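You operate a simulated robot arm through the tools that you are given. There is no shell and no other tool.

Carry out the task below with a simulated two-armed robot. There is one attempt and no reset: what you move stays moved.

## Task
Push the batten to its stop, run the slider up and lock it.
Fine: the batten in the gauge lane; the gauge lever frees and locks the red slider.

It is judged by the outcome, as a careful person would: the job done as asked, and still so three seconds after it is handed in. It fails if anything else is knocked over, pushed out of place, dropped, spilled or broken.

## Robot
Two 6-joint arms with fingered hands on one trunk that stands fixed in place. Base frame: the origin is at the foot of the trunk, x ahead of it, y to its left, z up; the work surface is at about z = 86. Readings come in cm, degrees, newtons and seconds.
The left shoulder is at [7, 19.1, 85.2], the right one opposite. With the tool pointing down near the work surface each hand reaches from about 86 to 96 cm from the base axis, measured 20 degrees to its own side. Payload 4.7 kg a hand.
The TCP of each hand is the grasp point between the finger pads, 3.6 cm short of the fingertips. In the tool frame z runs along the fingers and y along their closing line. Largest opening 12 cm; the body of the gripper starts 4.2 cm behind the TCP. The gripper is a hand of 5 fingers: y runs from the thumb to the fingers, the wrist lies at [-1.8, -11.3, -19.8] in the tool frame, and closing takes about 1.5 s.
Orientation is that of the tool frame in the base frame, as a unit quaternion [w, x, y, z]. With the fingers straight down and the wrist toward the robot, the tool's x, y and z point along [0, 1, 0], [1, 0, 0] and [0, 0, -1] of the base frame.

## Interface
- The arms move only by the tool arm_command. It takes "left_targets", "right_targets" or both (then of equal length, played together; a hand with none holds still); each is one flat list of numbers, 7 for each row, row after row: the closure, from 0 (fully open) to 1 (shut), then the shift along the base's x, y, z in cm, then the turn, a rotation vector about the base's x, y, z in degrees. In form: [hand, dx, dy, dz, wx, wy, wz, hand, dx, dy, dz, wx, wy, wz, ...]. A call has 1 to 20 rows; each row is the pose to reach, as a shift and turn from the pose commanded when the call began. Each row takes 0.2 s and may step no farther than 5 cm and 8.6 degrees from the row before; otherwise, or with a gripper value out of range, the whole call is refused. Where a pose cannot be reached the arm comes as near as it can. A force on the tool above 40 N (or 10 N above the force at the start of the call, whichever is more), or a blocked arm, ends the call early, and 0.2 s more pass. Each finger travels about 4.5 cm/s and halts on what it meets, pressing with about 32 N; the grip force reading is that of the motor and also rises with nothing between the fingers. The clock runs only during rows and for 0.2 s after the last one: add rows that repeat a pose to give the fingers time. The reply holds the time, the measured pose of the TCP, the force on the tool along the base axes, the opening and the grip force, in the units named above and with some noise, with the torque about the TCP (base axes, N m) and any sound that the robot's microphone picked up.
- Cameras (640 x 400 px; columns grow to the right, rows downward): "scene" is now at [11.84, 6.16, 113.47]; the picture's right is [0.66, -0.75, 0.00], its down [-0.03, -0.03, -1.00] and it looks along [0.75, 0.66, -0.04] (base axes); focal length 277 px, centre (320, 200). "left" rides on the left gripper at [-7.2, -9.1, -14.3] in its tool frame; the picture's right is [-0.80, -0.28, 0.52], its down [0.53, -0.73, 0.42] and it looks along [0.27, 0.62, 0.74] (tool axes); focal length 234 px, centre (320, 200). "right" rides on the right gripper at [7.3, -9.1, -14.3] in its tool frame; the picture's right is [-0.80, 0.28, -0.53], its down [-0.53, -0.73, 0.42] and it looks along [-0.27, 0.62, 0.74] (tool axes); focal length 234 px, centre (320, 200). There is no depth. A picture from a camera that has moved, and an enlarged one, comes with that camera's place and axes in the base frame and with its lens.
- snapshot(camera): a new picture of that camera. It takes no simulated time.
- lift_body(by): slides the trunk up (or, below 0, down) by that many cm; the arms and the scene camera ride with it, the base frame stays. It gives what a move gives, with no picture.
- preshape(shape, hand): the hand has 5 fingers and takes this shape, open, in about a second: jaw (thumb against the fingers, like two jaws); tri (thumb and two fingers); tip (a fingertip pinch); poke (one finger out to press); point (the index stretched); flat (the hand flat); cup (the hand cupped); fist (a fist). The gripper value then closes the fingers along that shape, each until it touches; the sizes above hold for jaw. It gives what a move gives, with no picture.
- head_to(pan, tilt): turns the head with the scene camera to pan (to the left, within 86 degrees either way) and tilt (down, from -29 to 69), counted from straight ahead of the robot. It gives what a move gives.
- enlarge(camera, box): a new picture of the part [left, top, right, bottom] of that camera's present view, enlarged. It takes no simulated time.
- hand_in(): hands the job in; it is judged then, once.

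Nothing tells you positions but the pictures and the camera data. Unless the task says otherwise, let go and move clear before handing in.

The tools are called after "Request:" as name(argument=value, ...) on one line, values as JSON. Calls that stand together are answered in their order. arm_command: Moves the arms, as the interface text tells. Its arguments: {"type":"object","properties":{"left_targets":{"type":"array","items":{"type":"number"}},"right_targets":{"type":"array","items":{"type":"number"}}},"required":[]} The other tools are called the same way: lift_body (by) slides the trunk up or down; preshape (shape, hand) gives the hand a shape; head_to (pan, tilt) turns the head that bears the scene camera; snapshot (camera) takes a picture; enlarge (camera, box) takes an enlarged picture of a part of a camera's view; hand_in () hands the job in.

At the start:

```text
time_s: 0.0
left_tcp_pos: [45.96, 53.93, 116.59]
left_orientation: [0.001, 0.707, 0.707, 0.0]
left_force: [0.2, 0.1, 0.3]
left_wrist_torque: [0.03, -0.01, 0.03]
left_opening: 11.95
left_grip_force: 0.0
left_shape: jaw
right_tcp_pos: [70.66, 1.89, 116.69]
right_orientation: [0.0, 0.708, 0.706, 0.0]
right_force: [0.4, 1.0, -1.2]
right_wrist_torque: [-0.01, 0.0, 0.02]
right_opening: 11.97
right_grip_force: 0.1
right_shape: jaw
trunk travel left (down, up): [-32.9, 61.1]
head pan, tilt: [41.0, 2.2]
```

scene: 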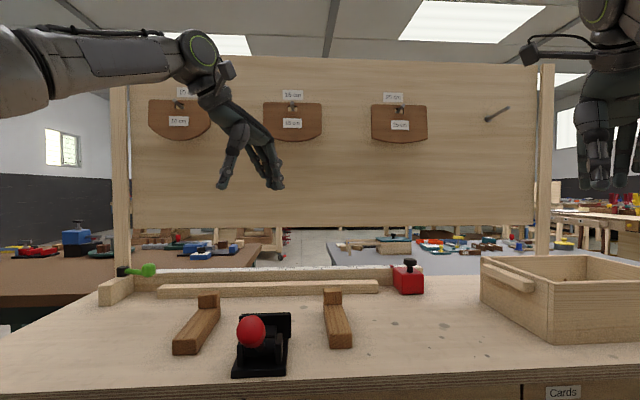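
right: 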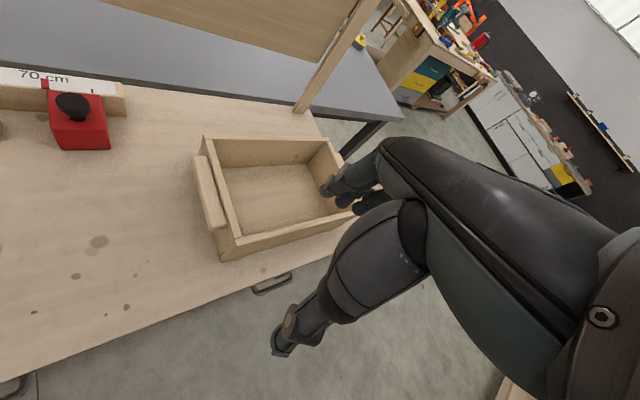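
left: 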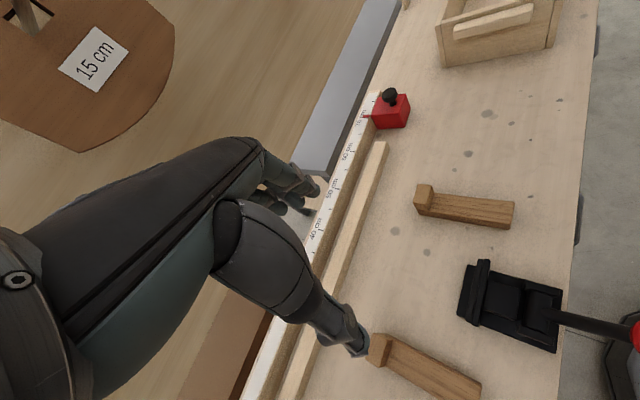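

I see a bench with a ruled fence, a batten lying along it, a red slider with a black knob to the right, a stop block with a green clamp at the left end, and a black device with a red ball lever in front. I will look closer before moving anything.

Request:
enlarge(camera="scene", box=[80, 230, 280, 390])

Request:
enlarge(camera="scene", box=[270, 230, 470, 390])

Request:
enlarge(camera="left", box=[280, 60, 640, 400])

Request:
enlarge(camera="right", box=[0, 50, 240, 200])

```text
2.50 times, centred on (180, 310) of scene
camera zoom: at [11.84, 6.16, 113.47], right [0.66, -0.75, 0.0], down [-0.03, -0.03, -1.0], along [0.75, 0.66, -0.04], focal length 691 px, centre (670, -75)
```

zoom: 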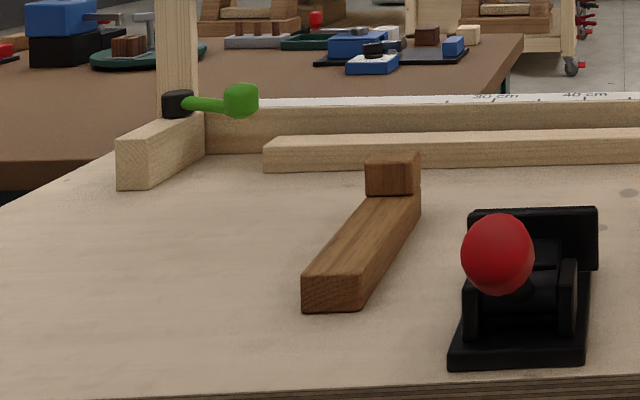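

```text
2.50 times, centred on (370, 310) of scene
camera zoom: at [11.84, 6.16, 113.47], right [0.66, -0.75, 0.0], down [-0.03, -0.03, -1.0], along [0.75, 0.66, -0.04], focal length 691 px, centre (195, -75)
```

zoom: 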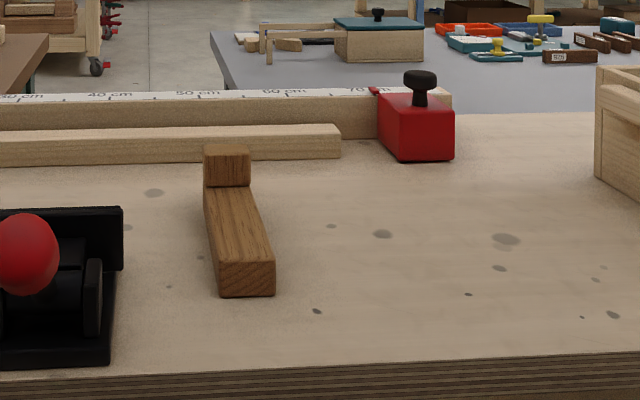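

```text
1.18 times, centred on (460, 230) of left
camera zoom: at [36.8, 46.55, 131.04], right [-0.28, -0.8, -0.53], down [-0.73, 0.53, -0.43], along [0.62, 0.27, -0.74], focal length 276 px, centre (155, 165)
```

zoom: 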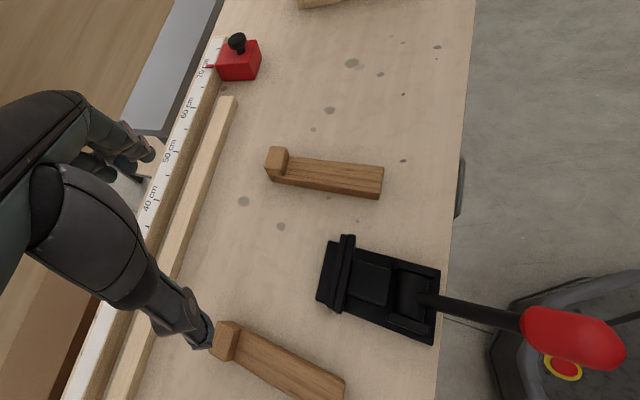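

```text
2.67 times, centred on (120, 125) of right
camera zoom: at [61.67, 9.34, 130.96], right [0.28, -0.8, 0.53], down [-0.73, -0.53, -0.42], along [0.62, -0.27, -0.74], focal length 624 px, centre (853, 400)
```

zoom: 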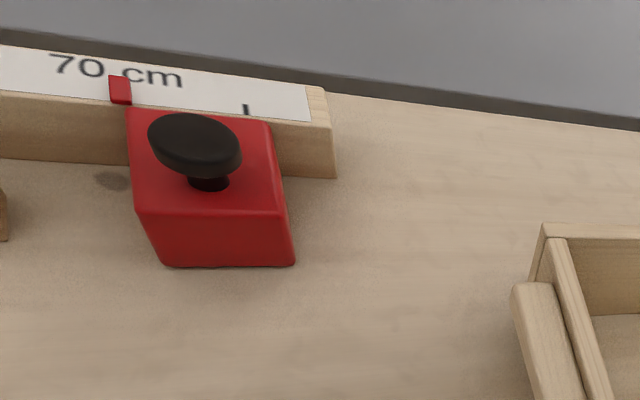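

The batten seems to lie along a fence running at 45° from about [36, 81] to [76, 42], with the stop at the left near [30, 88] and the slider near [80, 37]. I need closer views of the levers.

Request:
enlarge(camera="scene", box=[90, 250, 170, 310])

Request:
enlarge(camera="scene", box=[210, 300, 310, 380])

Request:
head_to(pan=60, tilt=25)

Request:
snapshot(camera="scene")

```text
6.67 times, centred on (130, 280) of scene
camera zoom: at [11.84, 6.16, 113.47], right [0.66, -0.75, 0.0], down [-0.03, -0.03, -1.0], along [0.75, 0.66, -0.04], focal length 1844 px, centre (1587, -333)
```

zoom: 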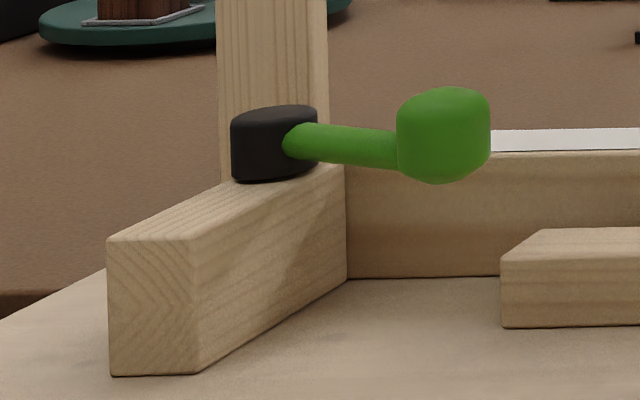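

```text
5.00 times, centred on (260, 340) of scene
camera zoom: at [11.84, 6.16, 113.47], right [0.66, -0.75, 0.0], down [-0.03, -0.03, -1.0], along [0.75, 0.66, -0.04], focal length 1383 px, centre (620, -500)
```

zoom: 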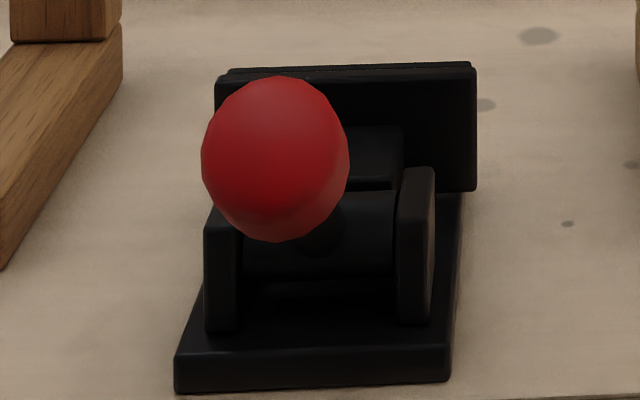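

```text
time_s: 0.9
left_tcp_pos: [45.93, 53.83, 116.59]
left_orientation: [0.002, 0.707, 0.707, 0.0]
left_force: [0.3, 0.2, 1.0]
left_wrist_torque: [0.0, 0.01, 0.0]
left_opening: 11.98
left_grip_force: 0.0
left_shape: jaw
right_tcp_pos: [70.62, 2.03, 116.53]
right_orientation: [-0.001, 0.707, 0.707, 0.0]
right_force: [-0.9, -0.7, 0.3]
right_wrist_torque: [0.03, 0.05, 0.01]
right_opening: 11.95
right_grip_force: 0.1
right_shape: jaw
trunk travel left (down, up): [-32.9, 61.1]
head pan, tilt: [60.0, 25.0]
```

```text
taken
camera scene: at [9.6, 8.17, 109.78], right [0.87, -0.5, 0.0], down [-0.21, -0.37, -0.91], along [0.45, 0.78, -0.42], focal length 277 px, centre (320, 200)
```

scene: 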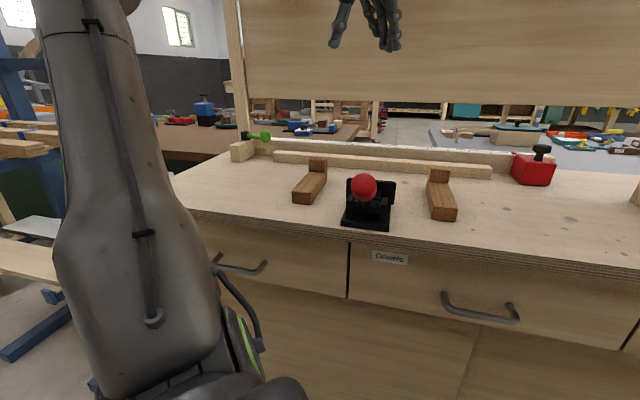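

The green lever sits on the gauge's own stop block, so I take it for the gauge lever; the black clamp with the red ball I take to be separate. I'll raise the trunk and look down from above for a second view angle.

Request:
lift_body(by=45)

Request:
head_to(pan=50, tilt=40)

Request:
snapshot(camera="scene")

```text
refused: 45 is not a number from -40 to 40
```

```text
time_s: 1.6
left_tcp_pos: [45.78, 53.84, 116.53]
left_orientation: [0.001, 0.707, 0.707, 0.001]
left_force: [-0.5, 0.0, -0.2]
left_wrist_torque: [0.0, 0.01, 0.0]
left_opening: 11.95
left_grip_force: 0.1
left_shape: jaw
right_tcp_pos: [70.74, 2.01, 116.67]
right_orientation: [0.0, 0.707, 0.707, 0.0]
right_force: [0.2, -0.5, -0.3]
right_wrist_torque: [-0.02, 0.01, 0.03]
right_opening: 11.97
right_grip_force: 0.1
right_shape: jaw
trunk travel left (down, up): [-32.9, 61.1]
head pan, tilt: [50.0, 40.0]
```

```text
taken
camera scene: at [10.45, 6.71, 107.45], right [0.77, -0.64, 0.0], down [-0.41, -0.49, -0.77], along [0.49, 0.59, -0.64], focal length 277 px, centre (320, 200)
```

scene: 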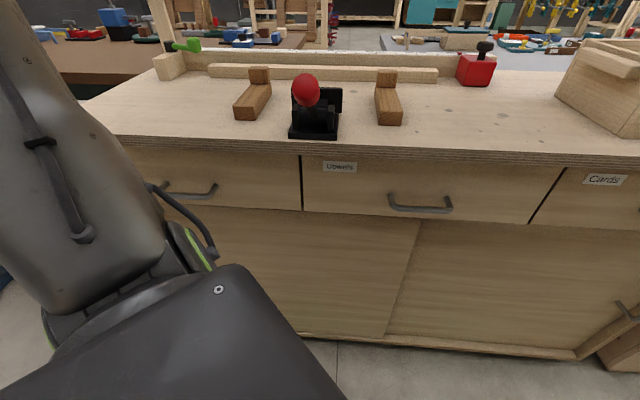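

The refused lift was just over the limit; I'll raise by 40 cm and look down along the lane from higher up.

Request:
lift_body(by=40)

Request:
head_to(pan=48, tilt=35)

Request:
snapshot(camera="scene")

Request:
snapshot(camera="left")

```text
time_s: 5.5
left_tcp_pos: [46.02, 53.89, 156.51]
left_orientation: [0.0, 0.707, 0.707, 0.001]
left_force: [-0.2, 0.1, 0.0]
left_wrist_torque: [0.03, -0.05, -0.02]
left_opening: 11.94
left_grip_force: 0.0
left_shape: jaw
right_tcp_pos: [70.74, 2.03, 156.67]
right_orientation: [0.0, 0.707, 0.707, -0.001]
right_force: [-0.1, 1.0, -0.2]
right_wrist_torque: [0.03, -0.01, 0.05]
right_opening: 11.94
right_grip_force: 0.1
right_shape: jaw
trunk travel left (down, up): [-72.9, 21.1]
head pan, tilt: [50.0, 40.0]
```

```text
time_s: 6.1
left_tcp_pos: [46.04, 53.88, 156.66]
left_orientation: [0.001, 0.707, 0.707, 0.0]
left_force: [-0.9, -0.1, -1.0]
left_wrist_torque: [0.01, 0.0, 0.02]
left_opening: 11.97
left_grip_force: 0.0
left_shape: jaw
right_tcp_pos: [70.85, 2.03, 156.65]
right_orientation: [-0.001, 0.707, 0.707, 0.0]
right_force: [0.2, -0.3, 0.5]
right_wrist_torque: [0.03, 0.03, -0.02]
right_opening: 12.0
right_grip_force: 0.1
right_shape: jaw
trunk travel left (down, up): [-72.9, 21.1]
head pan, tilt: [48.0, 35.0]
```

```text
taken
camera scene: at [10.89, 6.75, 148.19], right [0.74, -0.67, 0.0], down [-0.38, -0.43, -0.82], along [0.55, 0.61, -0.57], focal length 277 px, centre (320, 200)
```

scene: 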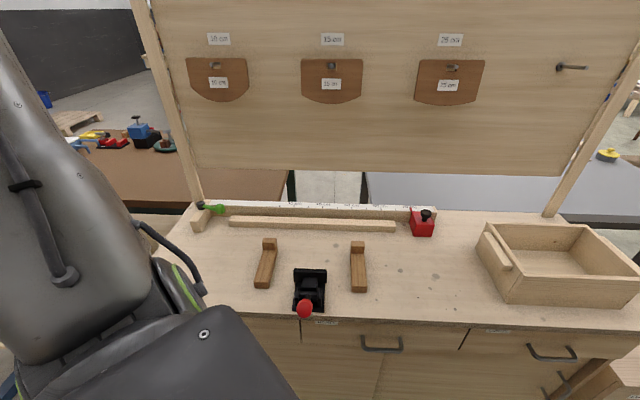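

```text
taken
camera left: at [36.82, 46.55, 171.04], right [-0.28, -0.8, -0.52], down [-0.73, 0.53, -0.43], along [0.62, 0.27, -0.74], focal length 234 px, centre (320, 200)
```

left: 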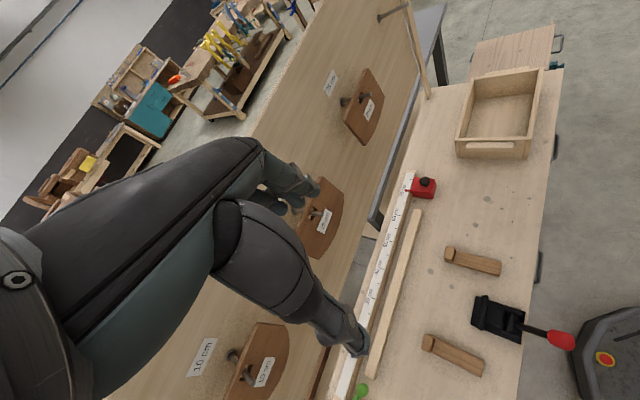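

Request:
enlarge(camera="scene", box=[180, 185, 260, 245])

Request:
enlarge(camera="scene", box=[380, 190, 460, 250])

Request:
enlarge(camera="scene", box=[240, 220, 380, 325])

Request:
enlarge(camera="left", box=[330, 150, 590, 400])

```text
6.67 times, centred on (220, 215) of scene
camera zoom: at [10.89, 6.75, 148.19], right [0.74, -0.67, 0.0], down [-0.38, -0.43, -0.82], along [0.55, 0.61, -0.57], focal length 1844 px, centre (987, 100)
```

zoom: 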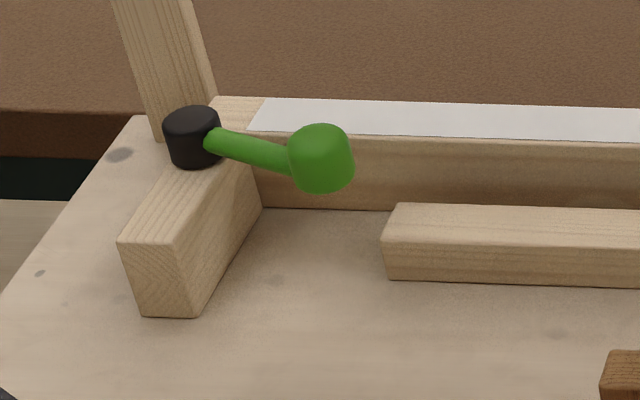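

```text
6.67 times, centred on (420, 220) of scene
camera zoom: at [10.89, 6.75, 148.19], right [0.74, -0.67, 0.0], down [-0.38, -0.43, -0.82], along [0.55, 0.61, -0.57], focal length 1844 px, centre (-347, 67)
```

zoom: 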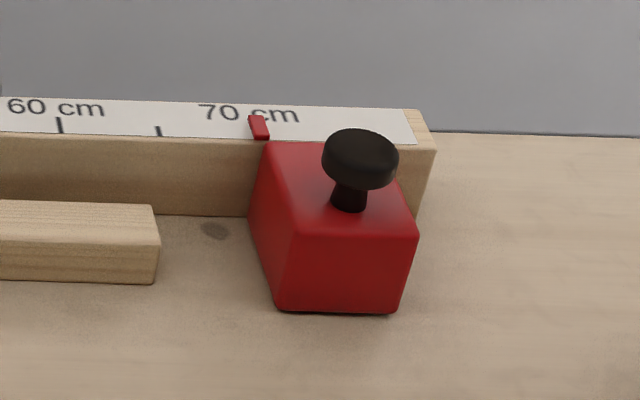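

```text
3.81 times, centred on (310, 272) of scene
camera zoom: at [10.89, 6.75, 148.19], right [0.74, -0.67, 0.0], down [-0.38, -0.43, -0.82], along [0.55, 0.61, -0.57], focal length 1054 px, centre (358, -76)
```

zoom: 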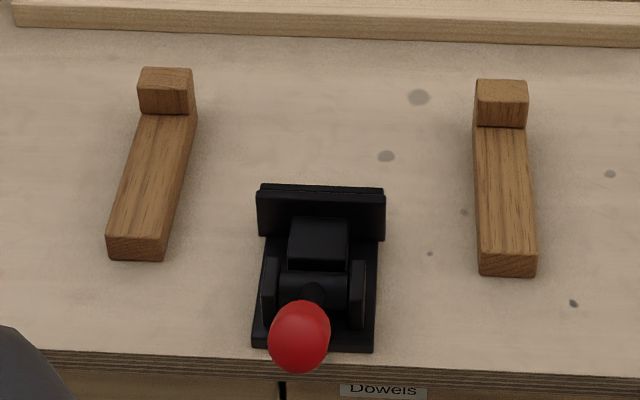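

```text
1.60 times, centred on (460, 275) of left
camera zoom: at [36.82, 46.55, 171.04], right [-0.28, -0.8, -0.52], down [-0.73, 0.53, -0.43], along [0.62, 0.27, -0.74], focal length 375 px, centre (96, 80)
```

zoom: 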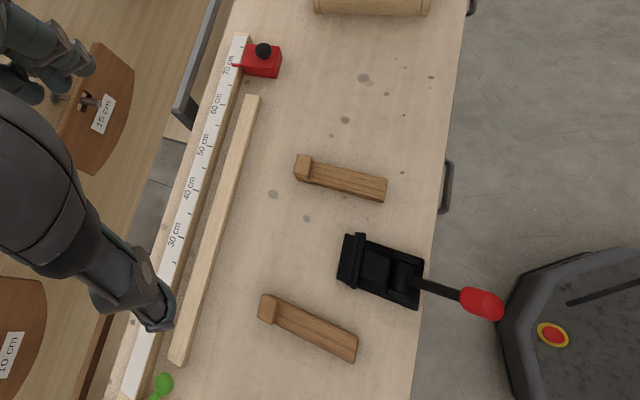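

Seen from above, things line up: fence front face along a 45° line, batten about 56 cm long with about 9 cm to the stop, slider's near face about 6 cm past the batten's other end, and the green knob around [35.4, 83.6, 93]. Next I'll shape the left hand for single-finger pushing and check its form.

Request:
preshape(shape="poke", hand="left")

Request:
arm_command(left_targets=[0, 0, 0, 0, 0, 0, 7.5, 0, 0, 0, 0, 0, 0, 15, 0, 0, 0, 0, 0, 0, 22.5, 0, 0, 0, 0, 0, 0, 30, 0, 0, 0, 0, 0, 0, 37.5, 0, 0, 0, 0, 0, 0, 45])

Request:
snapshot(camera="left")

Request:
head_to(pan=50, tilt=0)

Request:
snapshot(camera="scene")

```text
time_s: 7.0
left_tcp_pos: [45.97, 53.86, 156.56]
left_orientation: [0.0, 0.707, 0.707, 0.001]
left_force: [0.4, 0.2, -0.9]
left_wrist_torque: [0.02, -0.01, 0.0]
left_opening: 0.01
left_grip_force: 0.1
left_shape: poke
right_tcp_pos: [70.78, 2.1, 156.71]
right_orientation: [-0.001, 0.707, 0.707, 0.0]
right_force: [-0.3, -0.5, 0.3]
right_wrist_torque: [-0.03, -0.01, 0.02]
right_opening: 11.96
right_grip_force: 0.1
right_shape: jaw
trunk travel left (down, up): [-72.9, 21.1]
head pan, tilt: [48.0, 35.0]
```

```text
time_s: 8.4
left_tcp_pos: [43.44, 57.05, 153.16]
left_orientation: [0.002, 0.383, 0.924, 0.0]
left_force: [-0.2, 0.8, 0.3]
left_wrist_torque: [-0.01, -0.02, 0.03]
left_opening: 0.0
left_grip_force: 0.1
left_shape: poke
left hand out of reach, approached as far as the arm can: row 1, 2, 3, 4, 5, 6
right_tcp_pos: [70.74, 2.06, 156.61]
right_orientation: [0.0, 0.707, 0.707, 0.0]
right_force: [-0.2, 0.1, -0.9]
right_wrist_torque: [-0.01, 0.0, -0.02]
right_opening: 11.96
right_grip_force: 0.0
right_shape: jaw
trunk travel left (down, up): [-72.9, 21.1]
head pan, tilt: [48.0, 35.0]
```

```text
taken
camera left: at [41.96, 45.33, 167.66], right [0.37, -0.77, -0.52], down [-0.89, -0.14, -0.43], along [0.25, 0.63, -0.74], focal length 234 px, centre (320, 200)
```

left: 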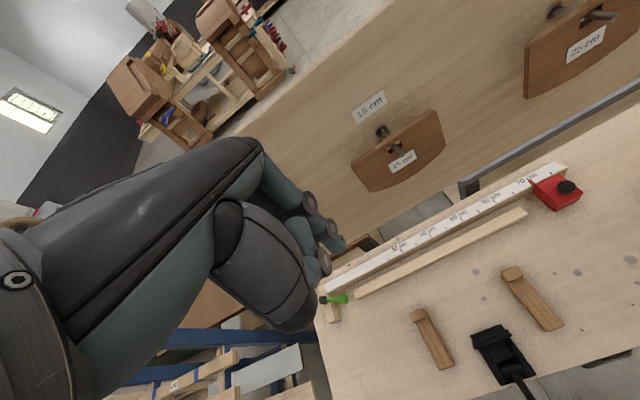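

```text
time_s: 9.4
left_tcp_pos: [43.28, 57.04, 153.29]
left_orientation: [0.001, 0.383, 0.924, 0.001]
left_force: [-0.5, 0.1, -0.7]
left_wrist_torque: [0.0, 0.01, 0.03]
left_opening: 0.0
left_grip_force: 0.0
left_shape: poke
right_tcp_pos: [70.81, 2.21, 156.65]
right_orientation: [0.0, 0.708, 0.706, 0.0]
right_force: [0.8, -0.2, -0.4]
right_wrist_torque: [-0.03, 0.0, -0.02]
right_opening: 11.97
right_grip_force: 0.0
right_shape: jaw
trunk travel left (down, up): [-72.9, 21.1]
head pan, tilt: [50.0, 0.0]
```

```text
taken
camera scene: at [10.78, 7.09, 153.8], right [0.77, -0.64, 0.0], down [0.0, 0.0, -1.0], along [0.64, 0.77, 0.0], focal length 277 px, centre (320, 200)
```

scene: 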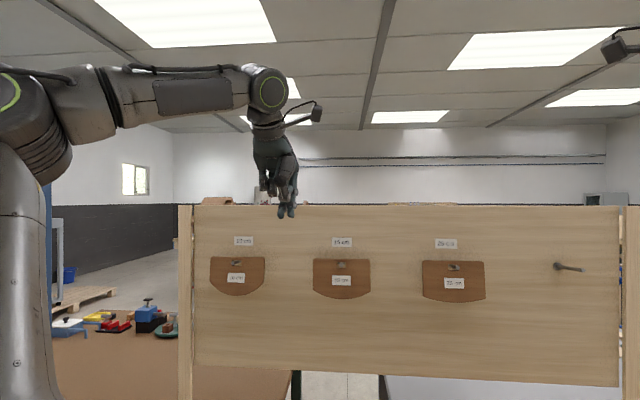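

The hand reached the new yaw with a slight position shift. Let me look at the finger geometry.

Request:
enlarge(camera="scene", box=[230, 90, 350, 230])

Request:
enlarge(camera="left", box=[200, 140, 400, 340])

```text
2.86 times, centred on (290, 160) of scene
camera zoom: at [10.78, 7.09, 153.8], right [0.77, -0.64, 0.0], down [0.0, 0.0, -1.0], along [0.64, 0.77, 0.0], focal length 790 px, centre (406, 314)
```

zoom: 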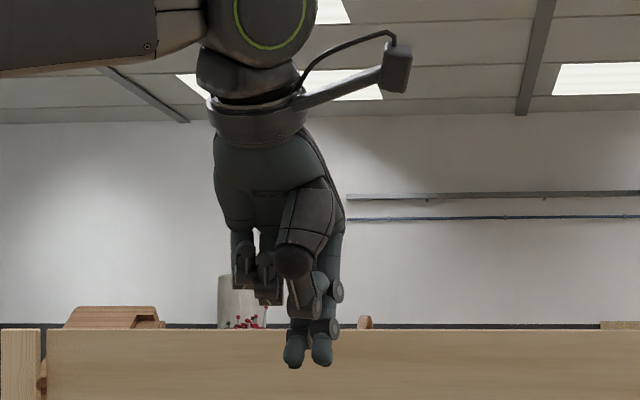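

```text
2.00 times, centred on (300, 240) of left
camera zoom: at [41.92, 45.31, 167.68], right [0.37, -0.77, -0.52], down [-0.89, -0.14, -0.43], along [0.25, 0.63, -0.74], focal length 468 px, centre (360, 120)
```

zoom: 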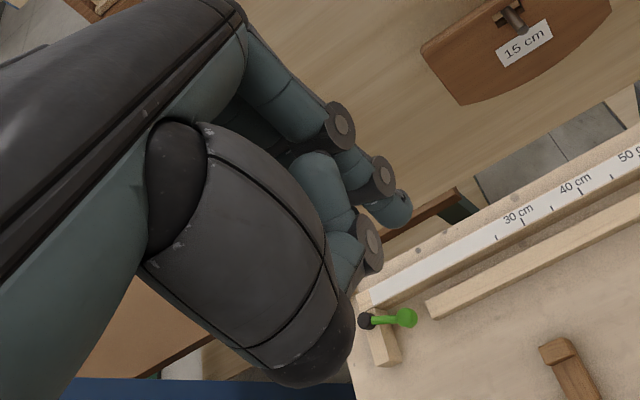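

In "poke" two digits are extended, about 4 cm wide together; let me see whether "point" is narrower.

Request:
preshape(shape="point", hand="left")

Request:
enlarge(camera="scene", box=[230, 90, 350, 230])

Request:
enlarge(camera="left", box=[200, 140, 400, 340])

```text
time_s: 10.3
left_tcp_pos: [43.23, 57.04, 153.23]
left_orientation: [0.0, 0.384, 0.923, 0.001]
left_force: [-0.5, 0.6, 0.2]
left_wrist_torque: [-0.03, 0.01, 0.04]
left_opening: 0.0
left_grip_force: 0.1
left_shape: point
right_tcp_pos: [70.76, 2.04, 156.71]
right_orientation: [0.0, 0.707, 0.707, 0.0]
right_force: [-1.0, 0.4, 0.4]
right_wrist_torque: [-0.01, 0.01, 0.0]
right_opening: 11.98
right_grip_force: 0.0
right_shape: jaw
trunk travel left (down, up): [-72.9, 21.1]
head pan, tilt: [50.0, 0.0]
```

```text
2.86 times, centred on (290, 160) of scene
camera zoom: at [10.78, 7.1, 153.81], right [0.77, -0.64, 0.0], down [0.0, 0.0, -1.0], along [0.64, 0.77, 0.0], focal length 790 px, centre (406, 314)
```

zoom: 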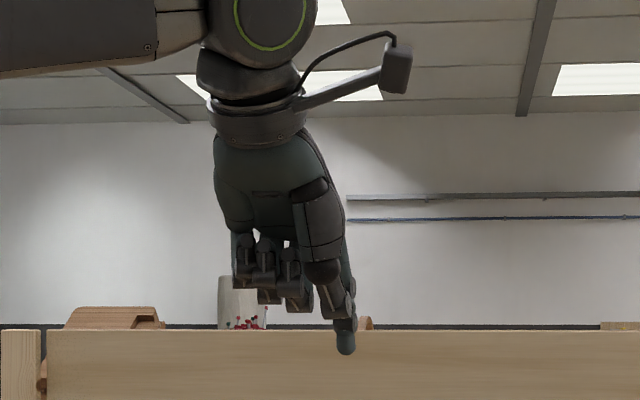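

```text
2.00 times, centred on (300, 240) of left
camera zoom: at [41.92, 45.31, 167.68], right [0.37, -0.77, -0.52], down [-0.89, -0.14, -0.43], along [0.25, 0.63, -0.74], focal length 468 px, centre (360, 120)
```

zoom: 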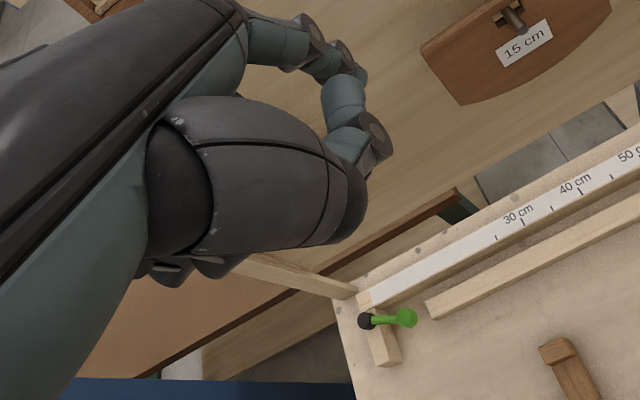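

"Point" gives a single narrow fingertip, roughly 2 cm to the right of, 4 cm beyond and 2.7 cm below the TCP. I'll bring the hand down in free air first and check reach.

Request:
arm_command(left_targets=[0, 2, 0, -4, 0, 0, 0, 0, 4, 0, -8, 0, 0, 0, 0, 7, 0, -12, 0, 0, 0, 0, 10, 0, -16, 0, 0, 0, 0, 13, -2, -20, 0, 0, 0, 0, 16, -4, -24, 0, 0, 0])

Request:
head_to(pan=40, tilt=30)

Request:
snapshot(camera="scene")

```text
refused: row 5 steps farther than a row can; nothing moved
```

```text
time_s: 11.3
left_tcp_pos: [43.31, 56.95, 153.3]
left_orientation: [0.001, 0.383, 0.924, 0.001]
left_force: [-0.2, -0.4, -0.5]
left_wrist_torque: [0.0, 0.03, -0.01]
left_opening: 0.01
left_grip_force: 0.1
left_shape: point
right_tcp_pos: [70.72, 2.02, 156.7]
right_orientation: [0.0, 0.707, 0.708, 0.001]
right_force: [0.6, 0.1, 1.0]
right_wrist_torque: [-0.02, -0.03, -0.01]
right_opening: 11.96
right_grip_force: 0.1
right_shape: jaw
trunk travel left (down, up): [-72.9, 21.1]
head pan, tilt: [40.0, 30.0]
```

```text
taken
camera scene: at [11.92, 6.02, 148.98], right [0.64, -0.77, 0.0], down [-0.38, -0.32, -0.87], along [0.66, 0.56, -0.5], focal length 277 px, centre (320, 200)
```

scene: 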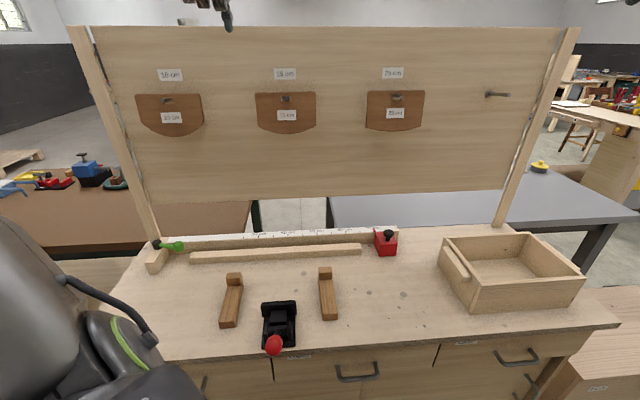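

That step was slightly too long per row; I'll repeat it with shorter rows, still well above the bench.

Request:
arm_command(left_targets=[0, 2, 0, -4, 0, 0, 0, 0, 4, 0, -8, 0, 0, 0, 0, 6, -1, -12, 0, 0, 0, 0, 8, -2, -16, 0, 0, 0, 0, 10, -3, -20, 0, 0, 0, 0, 13, -4, -23, 0, 0, 0, 0, 16, -6, -25, 0, 0, 0])

```text
time_s: 12.9
left_tcp_pos: [54.39, 54.59, 127.8]
left_orientation: [0.001, 0.383, 0.924, 0.0]
left_force: [-0.3, -0.4, 0.5]
left_wrist_torque: [0.0, -0.02, 0.01]
left_opening: 0.0
left_grip_force: 0.0
left_shape: point
left hand out of reach, approached as far as the arm can: row 6, 7
right_tcp_pos: [70.77, 2.06, 156.65]
right_orientation: [0.0, 0.707, 0.707, -0.001]
right_force: [1.6, -0.1, 0.1]
right_wrist_torque: [-0.02, -0.02, 0.01]
right_opening: 11.94
right_grip_force: 0.1
right_shape: jaw
trunk travel left (down, up): [-72.9, 21.1]
head pan, tilt: [40.0, 30.0]
```

The arm falls slightly short in this folded region. I'll continue outward toward the gap between batten and slider, still high up, and see where it can reach.

Request:
arm_command(left_targets=[0, 3, -2, 0, 0, 0, 0, 0, 6, -4, 0, 0, 0, 0, 0, 9, -6, 0, 0, 0, 0, 0, 12, -8, 0, 0, 0, 0, 0, 15, -10.5, 0, 0, 0, 0, 0, 18, -13, 0, 0, 0, 0, 0, 20, -15, 0, 0, 0, 0])

Request:
snapshot(camera="scene")

```text
time_s: 14.5
left_tcp_pos: [54.77, 55.05, 127.18]
left_orientation: [0.001, 0.384, 0.923, 0.0]
left_force: [-0.1, 0.3, 0.0]
left_wrist_torque: [-0.01, -0.02, 0.0]
left_opening: 0.0
left_grip_force: 0.1
left_shape: point
left hand out of reach, approached as far as the arm can: row 1, 2, 3, 4, 5, 6, 7
right_tcp_pos: [70.72, 2.06, 156.65]
right_orientation: [0.0, 0.708, 0.706, 0.001]
right_force: [-0.4, 1.0, -0.4]
right_wrist_torque: [-0.02, -0.01, 0.03]
right_opening: 11.95
right_grip_force: 0.0
right_shape: jaw
trunk travel left (down, up): [-72.9, 21.1]
head pan, tilt: [40.0, 30.0]
```

```text
taken
camera scene: at [11.91, 6.01, 148.98], right [0.64, -0.77, 0.0], down [-0.38, -0.32, -0.87], along [0.66, 0.56, -0.5], focal length 277 px, centre (320, 200)
```

scene: 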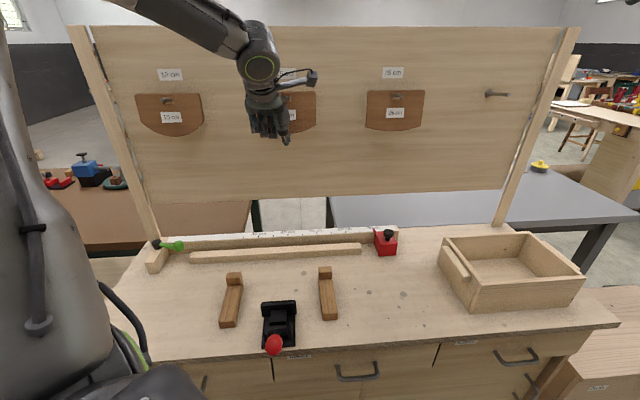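

The 45° yaw is at a wrist limit here. I'll turn back toward straight-ahead yaw, which should reach better, and move out over the gap still high above.

Request:
arm_command(left_targets=[0, 0, 0, 0, 0, 0, -8, 0, 0, 0, 0, 0, 0, -16, 0, 0, 0, 0, 0, 0, -24, 0, 0, 0, 0, 0, 0, -32, 0, 0, 0, 0, 0, 0, -40, 0, 0, 0, 0, 0, 0, -45, 0, 4, -2, 0, 0, 0, -45, 0, 8, -4, 0, 0, 0, -45, 0, 12, -6, 0, 0, 0, -45, 0, 16, -9, 0, 0, 0, -45, 0, 20, -12, 0, 0, 0, -45])

Request:
snapshot(camera="scene")

```text
time_s: 16.9
left_tcp_pos: [60.93, 52.3, 127.07]
left_orientation: [0.001, 0.708, 0.707, 0.0]
left_force: [-0.2, 0.2, 0.1]
left_wrist_torque: [-0.01, -0.01, -0.03]
left_opening: 0.0
left_grip_force: 0.0
left_shape: point
left hand out of reach, approached as far as the arm can: row 8, 9, 10, 11
right_tcp_pos: [70.89, 1.9, 156.51]
right_orientation: [-0.001, 0.707, 0.707, 0.0]
right_force: [-0.6, -0.6, -0.2]
right_wrist_torque: [0.0, 0.03, 0.0]
right_opening: 11.94
right_grip_force: 0.1
right_shape: jaw
trunk travel left (down, up): [-72.9, 21.1]
head pan, tilt: [40.0, 30.0]
```

```text
taken
camera scene: at [11.99, 5.92, 148.97], right [0.64, -0.77, 0.0], down [-0.38, -0.32, -0.87], along [0.66, 0.56, -0.5], focal length 277 px, centre (320, 200)
```

scene: 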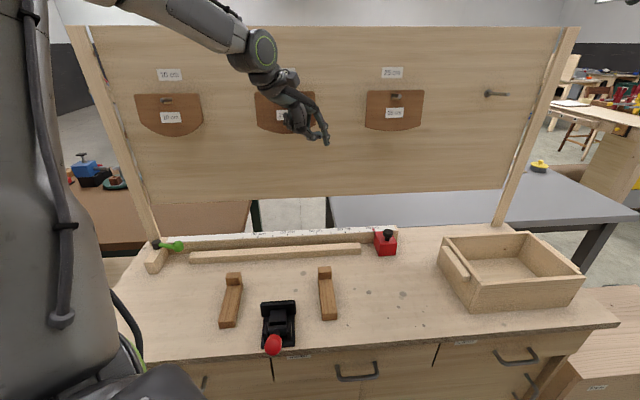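

Outward motion was blocked at this height, so height relative to the shoulder seems to matter. I'll raise the hand and try outward again in free air.

Request:
arm_command(left_targets=[0, 0, 0, 5, 0, 0, 0, 0, 0, 0, 10, 0, 0, 0, 0, 0, 0, 15, 0, 0, 0, 0, 0, 0, 20, 0, 0, 0, 0, 3, -2, 20, 0, 0, 0, 0, 6, -4, 20, 0, 0, 0, 0, 9, -6, 20, 0, 0, 0, 0, 13, -9, 20, 0, 0, 0])

```text
time_s: 18.7
left_tcp_pos: [57.79, 53.07, 140.64]
left_orientation: [0.002, 0.707, 0.707, 0.0]
left_force: [-0.1, 0.1, -1.4]
left_wrist_torque: [0.03, 0.01, 0.03]
left_opening: 0.0
left_grip_force: 0.1
left_shape: point
left hand out of reach, approached as far as the arm can: row 1, 2, 3, 4, 5, 6, 7, 8
right_tcp_pos: [70.88, 2.06, 156.67]
right_orientation: [-0.001, 0.707, 0.707, -0.001]
right_force: [0.8, 0.7, 0.1]
right_wrist_torque: [0.01, 0.03, 0.0]
right_opening: 11.97
right_grip_force: 0.1
right_shape: jaw
trunk travel left (down, up): [-72.9, 21.1]
head pan, tilt: [40.0, 30.0]
```

The limit tightens as the hand goes up here, which suggests the arm is folded in an unfavourable way. I'll go back near the start pose and swing out across toward the right at height, then see whether the arm opens up.

Request:
arm_command(left_targets=[0, -4, 0, 3, 0, 0, 0, 0, -8, 0, 6, 0, 0, 0, 0, -11, 0, 10, 0, 0, 0, 0, -11, 0, 14.5, 0, 0, 0, 0, -9, -4, 16, 0, 0, 0, 0, -6, -8, 16, 0, 0, 0, 0, -3, -12, 16, 0, 0, 0, 0, 0, -16, 16, 0, 0, 0, 0, 3, -20, 16, 0, 0, 0, 0, 6, -24, 16, 0, 0, 0, 0, 9, -28, 16, 0, 0, 0, 0, 12, -30, 16, 0, 0, 0])

Request:
head_to(pan=35, tilt=10)

Request:
snapshot(camera="scene")

```text
time_s: 21.3
left_tcp_pos: [48.49, 44.58, 145.34]
left_orientation: [0.002, 0.707, 0.707, 0.0]
left_force: [0.3, -0.1, -0.3]
left_wrist_torque: [-0.02, 0.03, -0.01]
left_opening: 0.02
left_grip_force: 0.1
left_shape: point
left hand out of reach, approached as far as the arm can: row 5, 6, 7, 8, 9, 10, 11, 12
right_tcp_pos: [70.86, 2.12, 156.53]
right_orientation: [0.0, 0.707, 0.707, 0.0]
right_force: [0.2, 0.1, 0.3]
right_wrist_torque: [-0.01, 0.01, 0.0]
right_opening: 11.98
right_grip_force: 0.2
right_shape: jaw
trunk travel left (down, up): [-72.9, 21.1]
head pan, tilt: [40.0, 30.0]
```

```text
time_s: 22.1
left_tcp_pos: [48.63, 44.51, 145.38]
left_orientation: [0.002, 0.708, 0.707, 0.001]
left_force: [-0.1, -0.5, -1.6]
left_wrist_torque: [-0.01, -0.02, 0.01]
left_opening: 0.0
left_grip_force: 0.1
left_shape: point
right_tcp_pos: [70.72, 2.08, 156.7]
right_orientation: [0.0, 0.707, 0.707, -0.001]
right_force: [0.4, 0.7, 0.3]
right_wrist_torque: [0.02, -0.01, -0.02]
right_opening: 12.0
right_grip_force: 0.0
right_shape: jaw
trunk travel left (down, up): [-72.9, 21.1]
head pan, tilt: [35.0, 10.0]
```

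```text
taken
camera scene: at [12.61, 5.53, 152.2], right [0.57, -0.82, 0.0], down [-0.14, -0.1, -0.98], along [0.81, 0.56, -0.17], focal length 277 px, centre (320, 200)
```

scene: 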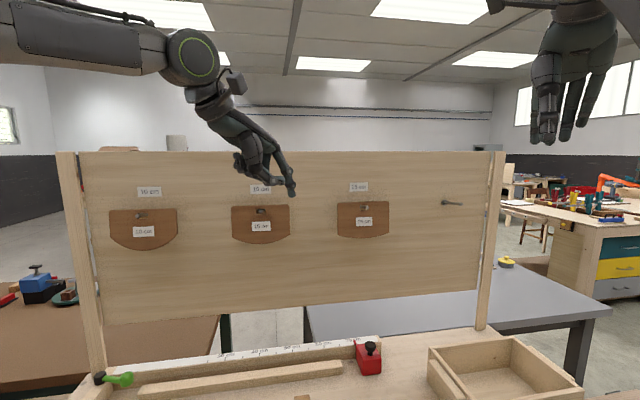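

The forearm comes in from the left, so the wrist is strained at this yaw. I'll turn the hand clockwise (yaw −40°) to align with the forearm, and extend outward in free air.

Request:
arm_command(left_targets=[0, 0, 0, 0, 0, 0, -8, 0, 0, 0, 0, 0, 0, -16, 0, 0, 0, 0, 0, 0, -24, 0, 0, 0, 0, 0, 0, -32, 0, 0, 0, 0, 0, 0, -40, 0, 4, -2, -2, 0, 0, -40, 0, 8, -4, -4, 0, 0, -40, 0, 12, -6, -6, 0, 0, -40, 0, 16, -8, -8, 0, 0, -40, 0, 20, -10, -10, 0, 0, -40, 0, 24, -11, -12, 0, 0, -40, 0, 28, -12, -14, 0, 0, -40, 0, 32, -13, -15, 0, 0, -40, 0, 36, -14, -15, 0, 0, -40])

Request:
snapshot(camera="scene")

```text
time_s: 25.1
left_tcp_pos: [51.16, 41.79, 130.34]
left_orientation: [0.0, 0.906, 0.423, 0.0]
left_force: [0.7, -0.4, -0.9]
left_wrist_torque: [-0.01, 0.02, 0.01]
left_opening: 0.02
left_grip_force: 0.1
left_shape: point
left hand out of reach, approached as far as the arm can: row 5, 6, 7, 8, 9, 10, 11, 12, 13, 14
right_tcp_pos: [70.64, 1.98, 156.63]
right_orientation: [0.0, 0.708, 0.706, 0.0]
right_force: [-0.1, -0.4, -0.8]
right_wrist_torque: [-0.03, -0.02, 0.0]
right_opening: 11.95
right_grip_force: 0.1
right_shape: jaw
trunk travel left (down, up): [-72.9, 21.1]
head pan, tilt: [35.0, 10.0]
```

```text
taken
camera scene: at [12.6, 5.5, 152.21], right [0.57, -0.82, 0.0], down [-0.14, -0.1, -0.98], along [0.81, 0.56, -0.17], focal length 277 px, centre (320, 200)
```

scene: 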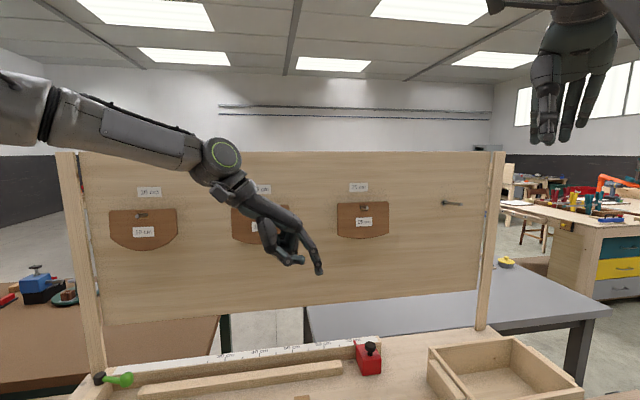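

Still blocked, so yaw isn't the main cause. I'll return to yaw 0 and try tilting the fingers forward, which usually relieves the wrist and extends reach.

Request:
arm_command(left_targets=[0, 0, 0, 0, 0, 0, 8, 0, 0, 0, 0, 0, 0, 16, 0, 0, 0, 0, 0, 0, 24, 0, 0, 0, 0, 0, 0, 32, 0, 0, 0, 0, 0, 0, 40])

Request:
arm_command(left_targets=[0, 1, 0, 0, 0, -8, 0, 0, 2, 0, 0, 0, -16, 0, 0, 4, 0, 0, 0, -24, 0, 0, 8, 0, 0, 0, -30, 0, 0, 12, -1, 0, 0, -30, 0, 0, 16, -1, 0, 0, -30, 0, 0, 20, -1, 0, 0, -30, 0])

Request:
snapshot(camera="scene")

```text
time_s: 26.3
left_tcp_pos: [51.82, 41.5, 129.22]
left_orientation: [0.0, 0.707, 0.707, 0.001]
left_force: [0.1, 0.8, 0.0]
left_wrist_torque: [-0.01, 0.02, -0.01]
left_opening: 0.0
left_grip_force: 0.2
left_shape: point
right_tcp_pos: [70.82, 2.0, 156.66]
right_orientation: [0.0, 0.707, 0.708, 0.0]
right_force: [0.1, -0.2, -0.5]
right_wrist_torque: [0.02, 0.03, -0.03]
right_opening: 11.99
right_grip_force: 0.0
right_shape: jaw
trunk travel left (down, up): [-72.9, 21.1]
head pan, tilt: [35.0, 10.0]
```

```text
time_s: 27.9
left_tcp_pos: [65.02, 45.94, 128.75]
left_orientation: [0.184, 0.683, 0.683, 0.184]
left_force: [-0.3, -0.4, 0.4]
left_wrist_torque: [-0.01, 0.01, 0.0]
left_opening: 0.0
left_grip_force: 0.1
left_shape: point
left hand out of reach, approached as far as the arm can: row 5, 6, 7
right_tcp_pos: [70.88, 1.99, 156.56]
right_orientation: [-0.001, 0.707, 0.707, -0.001]
right_force: [-0.5, -0.1, -0.1]
right_wrist_torque: [-0.03, 0.04, 0.01]
right_opening: 11.96
right_grip_force: 0.2
right_shape: jaw
trunk travel left (down, up): [-72.9, 21.1]
head pan, tilt: [35.0, 10.0]
```

```text
taken
camera scene: at [12.78, 5.52, 152.19], right [0.57, -0.82, 0.0], down [-0.14, -0.1, -0.98], along [0.81, 0.56, -0.17], focal length 277 px, centre (320, 200)
```

scene: 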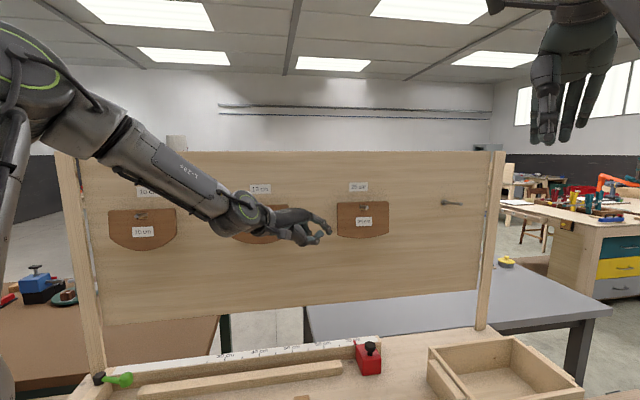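

The arm keeps stopping in the same area, so I want to see how it is folded. I'll turn the head to look at the left arm itself.

Request:
head_to(pan=70, tilt=15)

Request:
snapshot(camera="scene")

Request:
head_to(pan=-30, tilt=15)

Request:
snapshot(camera="scene")

Request:
snapshot(camera="right")

```text
time_s: 28.9
left_tcp_pos: [64.8, 45.93, 128.95]
left_orientation: [0.184, 0.683, 0.683, 0.183]
left_force: [0.2, 0.4, -0.2]
left_wrist_torque: [0.04, -0.02, -0.02]
left_opening: 0.0
left_grip_force: 0.0
left_shape: point
right_tcp_pos: [70.77, 2.03, 156.61]
right_orientation: [-0.001, 0.707, 0.707, -0.001]
right_force: [-0.6, 0.0, -0.9]
right_wrist_torque: [0.01, 0.01, -0.03]
right_opening: 11.95
right_grip_force: 0.0
right_shape: jaw
trunk travel left (down, up): [-72.9, 21.1]
head pan, tilt: [70.0, 15.0]
```

```text
taken
camera scene: at [8.19, 9.0, 151.4], right [0.94, -0.34, 0.0], down [-0.09, -0.24, -0.97], along [0.33, 0.91, -0.26], focal length 277 px, centre (320, 200)
```

scene: 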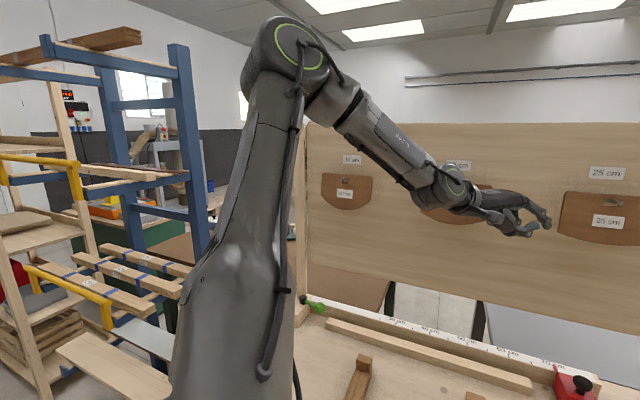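

```text
time_s: 30.7
left_tcp_pos: [64.85, 45.89, 129.01]
left_orientation: [0.184, 0.684, 0.682, 0.182]
left_force: [-0.7, 0.3, -0.6]
left_wrist_torque: [-0.01, 0.0, 0.02]
left_opening: 0.02
left_grip_force: 0.0
left_shape: point
right_tcp_pos: [70.9, 2.08, 156.69]
right_orientation: [0.0, 0.707, 0.707, -0.001]
right_force: [0.1, -0.4, 0.1]
right_wrist_torque: [-0.01, -0.02, 0.0]
right_opening: 11.97
right_grip_force: 0.0
right_shape: jaw
trunk travel left (down, up): [-72.9, 21.1]
head pan, tilt: [-30.0, 15.0]
```

```text
taken
camera scene: at [13.09, -4.46, 151.4], right [-0.5, -0.87, 0.0], down [-0.22, 0.13, -0.97], along [0.84, -0.48, -0.26], focal length 277 px, centre (320, 200)
```

scene: 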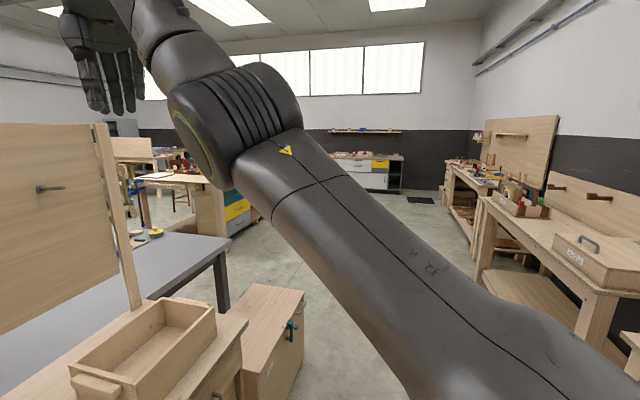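

```text
taken
camera right: at [61.68, 9.35, 170.96], right [0.28, -0.8, 0.53], down [-0.73, -0.53, -0.42], along [0.62, -0.27, -0.74], focal length 234 px, centre (320, 200)
```

right: 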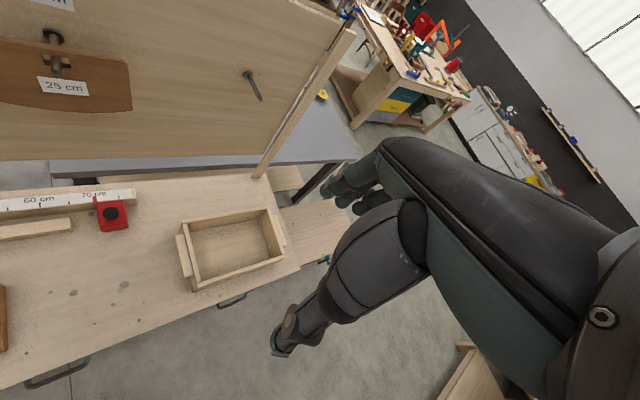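

The left arm's upper link stands upright with the elbow high, while the right arm is stretched out nearly straight. I'll point the left hand further forward in free air and then test which way it can travel.

Request:
arm_command(left_targets=[0, 1, 0, 1, 0, -8, 0, 0, 2, 0, 2, 0, -16, 0, 0, 3, 0, 4, 0, -24, 0, 0, 4, 0, 6, 0, -32, 0, 0, 5, 0, 8, 0, -40, 0, 0, 6, 0, 10, 0, -40, 0, 0, 9, -3, 11, 0, -40, 0, 0, 12, -6, 11, 0, -40, 0])

Request:
arm_command(left_targets=[0, 4, 0, 0, 0, 0, 0, 0, 8, 0, 0, 0, 0, 0])

Request:
arm_command(left_targets=[0, 0, -4, 0, 0, 0, 0, 0, 0, -8, 0, 0, 0, 0, 0, 0, -12, 0, 0, 0, 0])

```text
time_s: 32.5
left_tcp_pos: [67.93, 46.88, 140.6]
left_orientation: [0.406, 0.579, 0.579, 0.406]
left_force: [-0.4, 0.0, -0.9]
left_wrist_torque: [0.01, 0.04, -0.02]
left_opening: 0.0
left_grip_force: 0.0
left_shape: point
left hand out of reach, approached as far as the arm can: row 2, 3, 4, 5, 6, 7, 8
right_tcp_pos: [70.8, 2.15, 156.63]
right_orientation: [-0.001, 0.707, 0.707, 0.0]
right_force: [0.7, -0.3, 0.8]
right_wrist_torque: [0.0, 0.0, 0.01]
right_opening: 11.97
right_grip_force: 0.2
right_shape: jaw
trunk travel left (down, up): [-72.9, 21.1]
head pan, tilt: [-30.0, 15.0]
```

```text
time_s: 33.1
left_tcp_pos: [68.45, 47.54, 141.07]
left_orientation: [0.405, 0.579, 0.58, 0.406]
left_force: [0.2, 0.2, -0.1]
left_wrist_torque: [-0.04, -0.01, 0.0]
left_opening: 0.0
left_grip_force: 0.0
left_shape: point
left hand out of reach, approached as far as the arm can: row 1, 2
right_tcp_pos: [70.79, 2.13, 156.74]
right_orientation: [0.001, 0.707, 0.707, 0.0]
right_force: [-0.5, 0.6, 1.0]
right_wrist_torque: [-0.01, -0.02, 0.0]
right_opening: 11.92
right_grip_force: 0.1
right_shape: jaw
trunk travel left (down, up): [-72.9, 21.1]
head pan, tilt: [-30.0, 15.0]
```

```text
time_s: 33.9
left_tcp_pos: [63.35, 41.62, 142.09]
left_orientation: [0.406, 0.58, 0.578, 0.405]
left_force: [0.4, -0.3, -0.5]
left_wrist_torque: [-0.01, 0.02, -0.01]
left_opening: 0.0
left_grip_force: 0.0
left_shape: point
left hand out of reach, approached as far as the arm can: row 1, 2, 3
right_tcp_pos: [70.59, 1.93, 156.67]
right_orientation: [0.0, 0.707, 0.707, -0.001]
right_force: [-0.8, 0.3, -0.1]
right_wrist_torque: [0.0, -0.02, 0.0]
right_opening: 11.97
right_grip_force: 0.0
right_shape: jaw
trunk travel left (down, up): [-72.9, 21.1]
head pan, tilt: [-30.0, 15.0]
```

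The pattern shows the left arm cannot swing further right in its present fold, but it covers the lever side well. The right arm, already outstretched, may reach the slider with the hand tilted forward, so I'll first pull the left arm back out of the way.

Request:
arm_command(left_targets=[0, -2, 2, 0, 0, 8, 0, 0, -4, 4, 0, 0, 16, 0, 0, -6, 6, 0, 0, 24, 0, 0, -8, 8, 0, 0, 32, 0, 0, -10, 10, 0, 0, 40, 0, 0, -12, 12, 0, 0, 48, 0, 0, -14, 14, 0, 0, 56, 0, 0, -16, 16, 0, 0, 64, 0, 0, -18, 18, 0, 0, 70, 0])

Request:
arm_command(left_targets=[0, 0, 0, 0, 0, 0, 8, 0, 0, 0, 0, 0, 0, 16, 0, 0, 0, 0, 0, 0, 24, 0, 0, 0, 0, 0, 0, 32, 0, 0, 0, 0, 0, 0, 40, 0, 0, 0, 0, 0, 0, 45])

```text
time_s: 35.9
left_tcp_pos: [46.19, 58.91, 142.49]
left_orientation: [0.001, 0.708, 0.706, 0.0]
left_force: [-0.5, -0.1, 0.3]
left_wrist_torque: [0.03, -0.05, 0.02]
left_opening: 11.43
left_grip_force: 0.0
left_shape: point
left hand out of reach, approached as far as the arm can: row 3, 4, 5, 6, 7, 8, 9
right_tcp_pos: [70.64, 2.04, 156.69]
right_orientation: [-0.001, 0.707, 0.707, 0.0]
right_force: [-0.6, 0.2, -0.1]
right_wrist_torque: [0.0, 0.02, 0.03]
right_opening: 11.97
right_grip_force: 0.1
right_shape: jaw
trunk travel left (down, up): [-72.9, 21.1]
head pan, tilt: [-30.0, 15.0]
```

```text
time_s: 37.3
left_tcp_pos: [46.31, 58.62, 142.48]
left_orientation: [-0.001, 0.382, 0.924, 0.001]
left_force: [-0.3, -0.1, -0.1]
left_wrist_torque: [0.0, 0.03, -0.01]
left_opening: 11.41
left_grip_force: 0.1
left_shape: point
right_tcp_pos: [70.76, 2.06, 156.72]
right_orientation: [0.0, 0.707, 0.707, 0.0]
right_force: [0.3, -0.3, 0.7]
right_wrist_torque: [0.03, 0.05, -0.02]
right_opening: 11.98
right_grip_force: 0.1
right_shape: jaw
trunk travel left (down, up): [-72.9, 21.1]
head pan, tilt: [-30.0, 15.0]
```

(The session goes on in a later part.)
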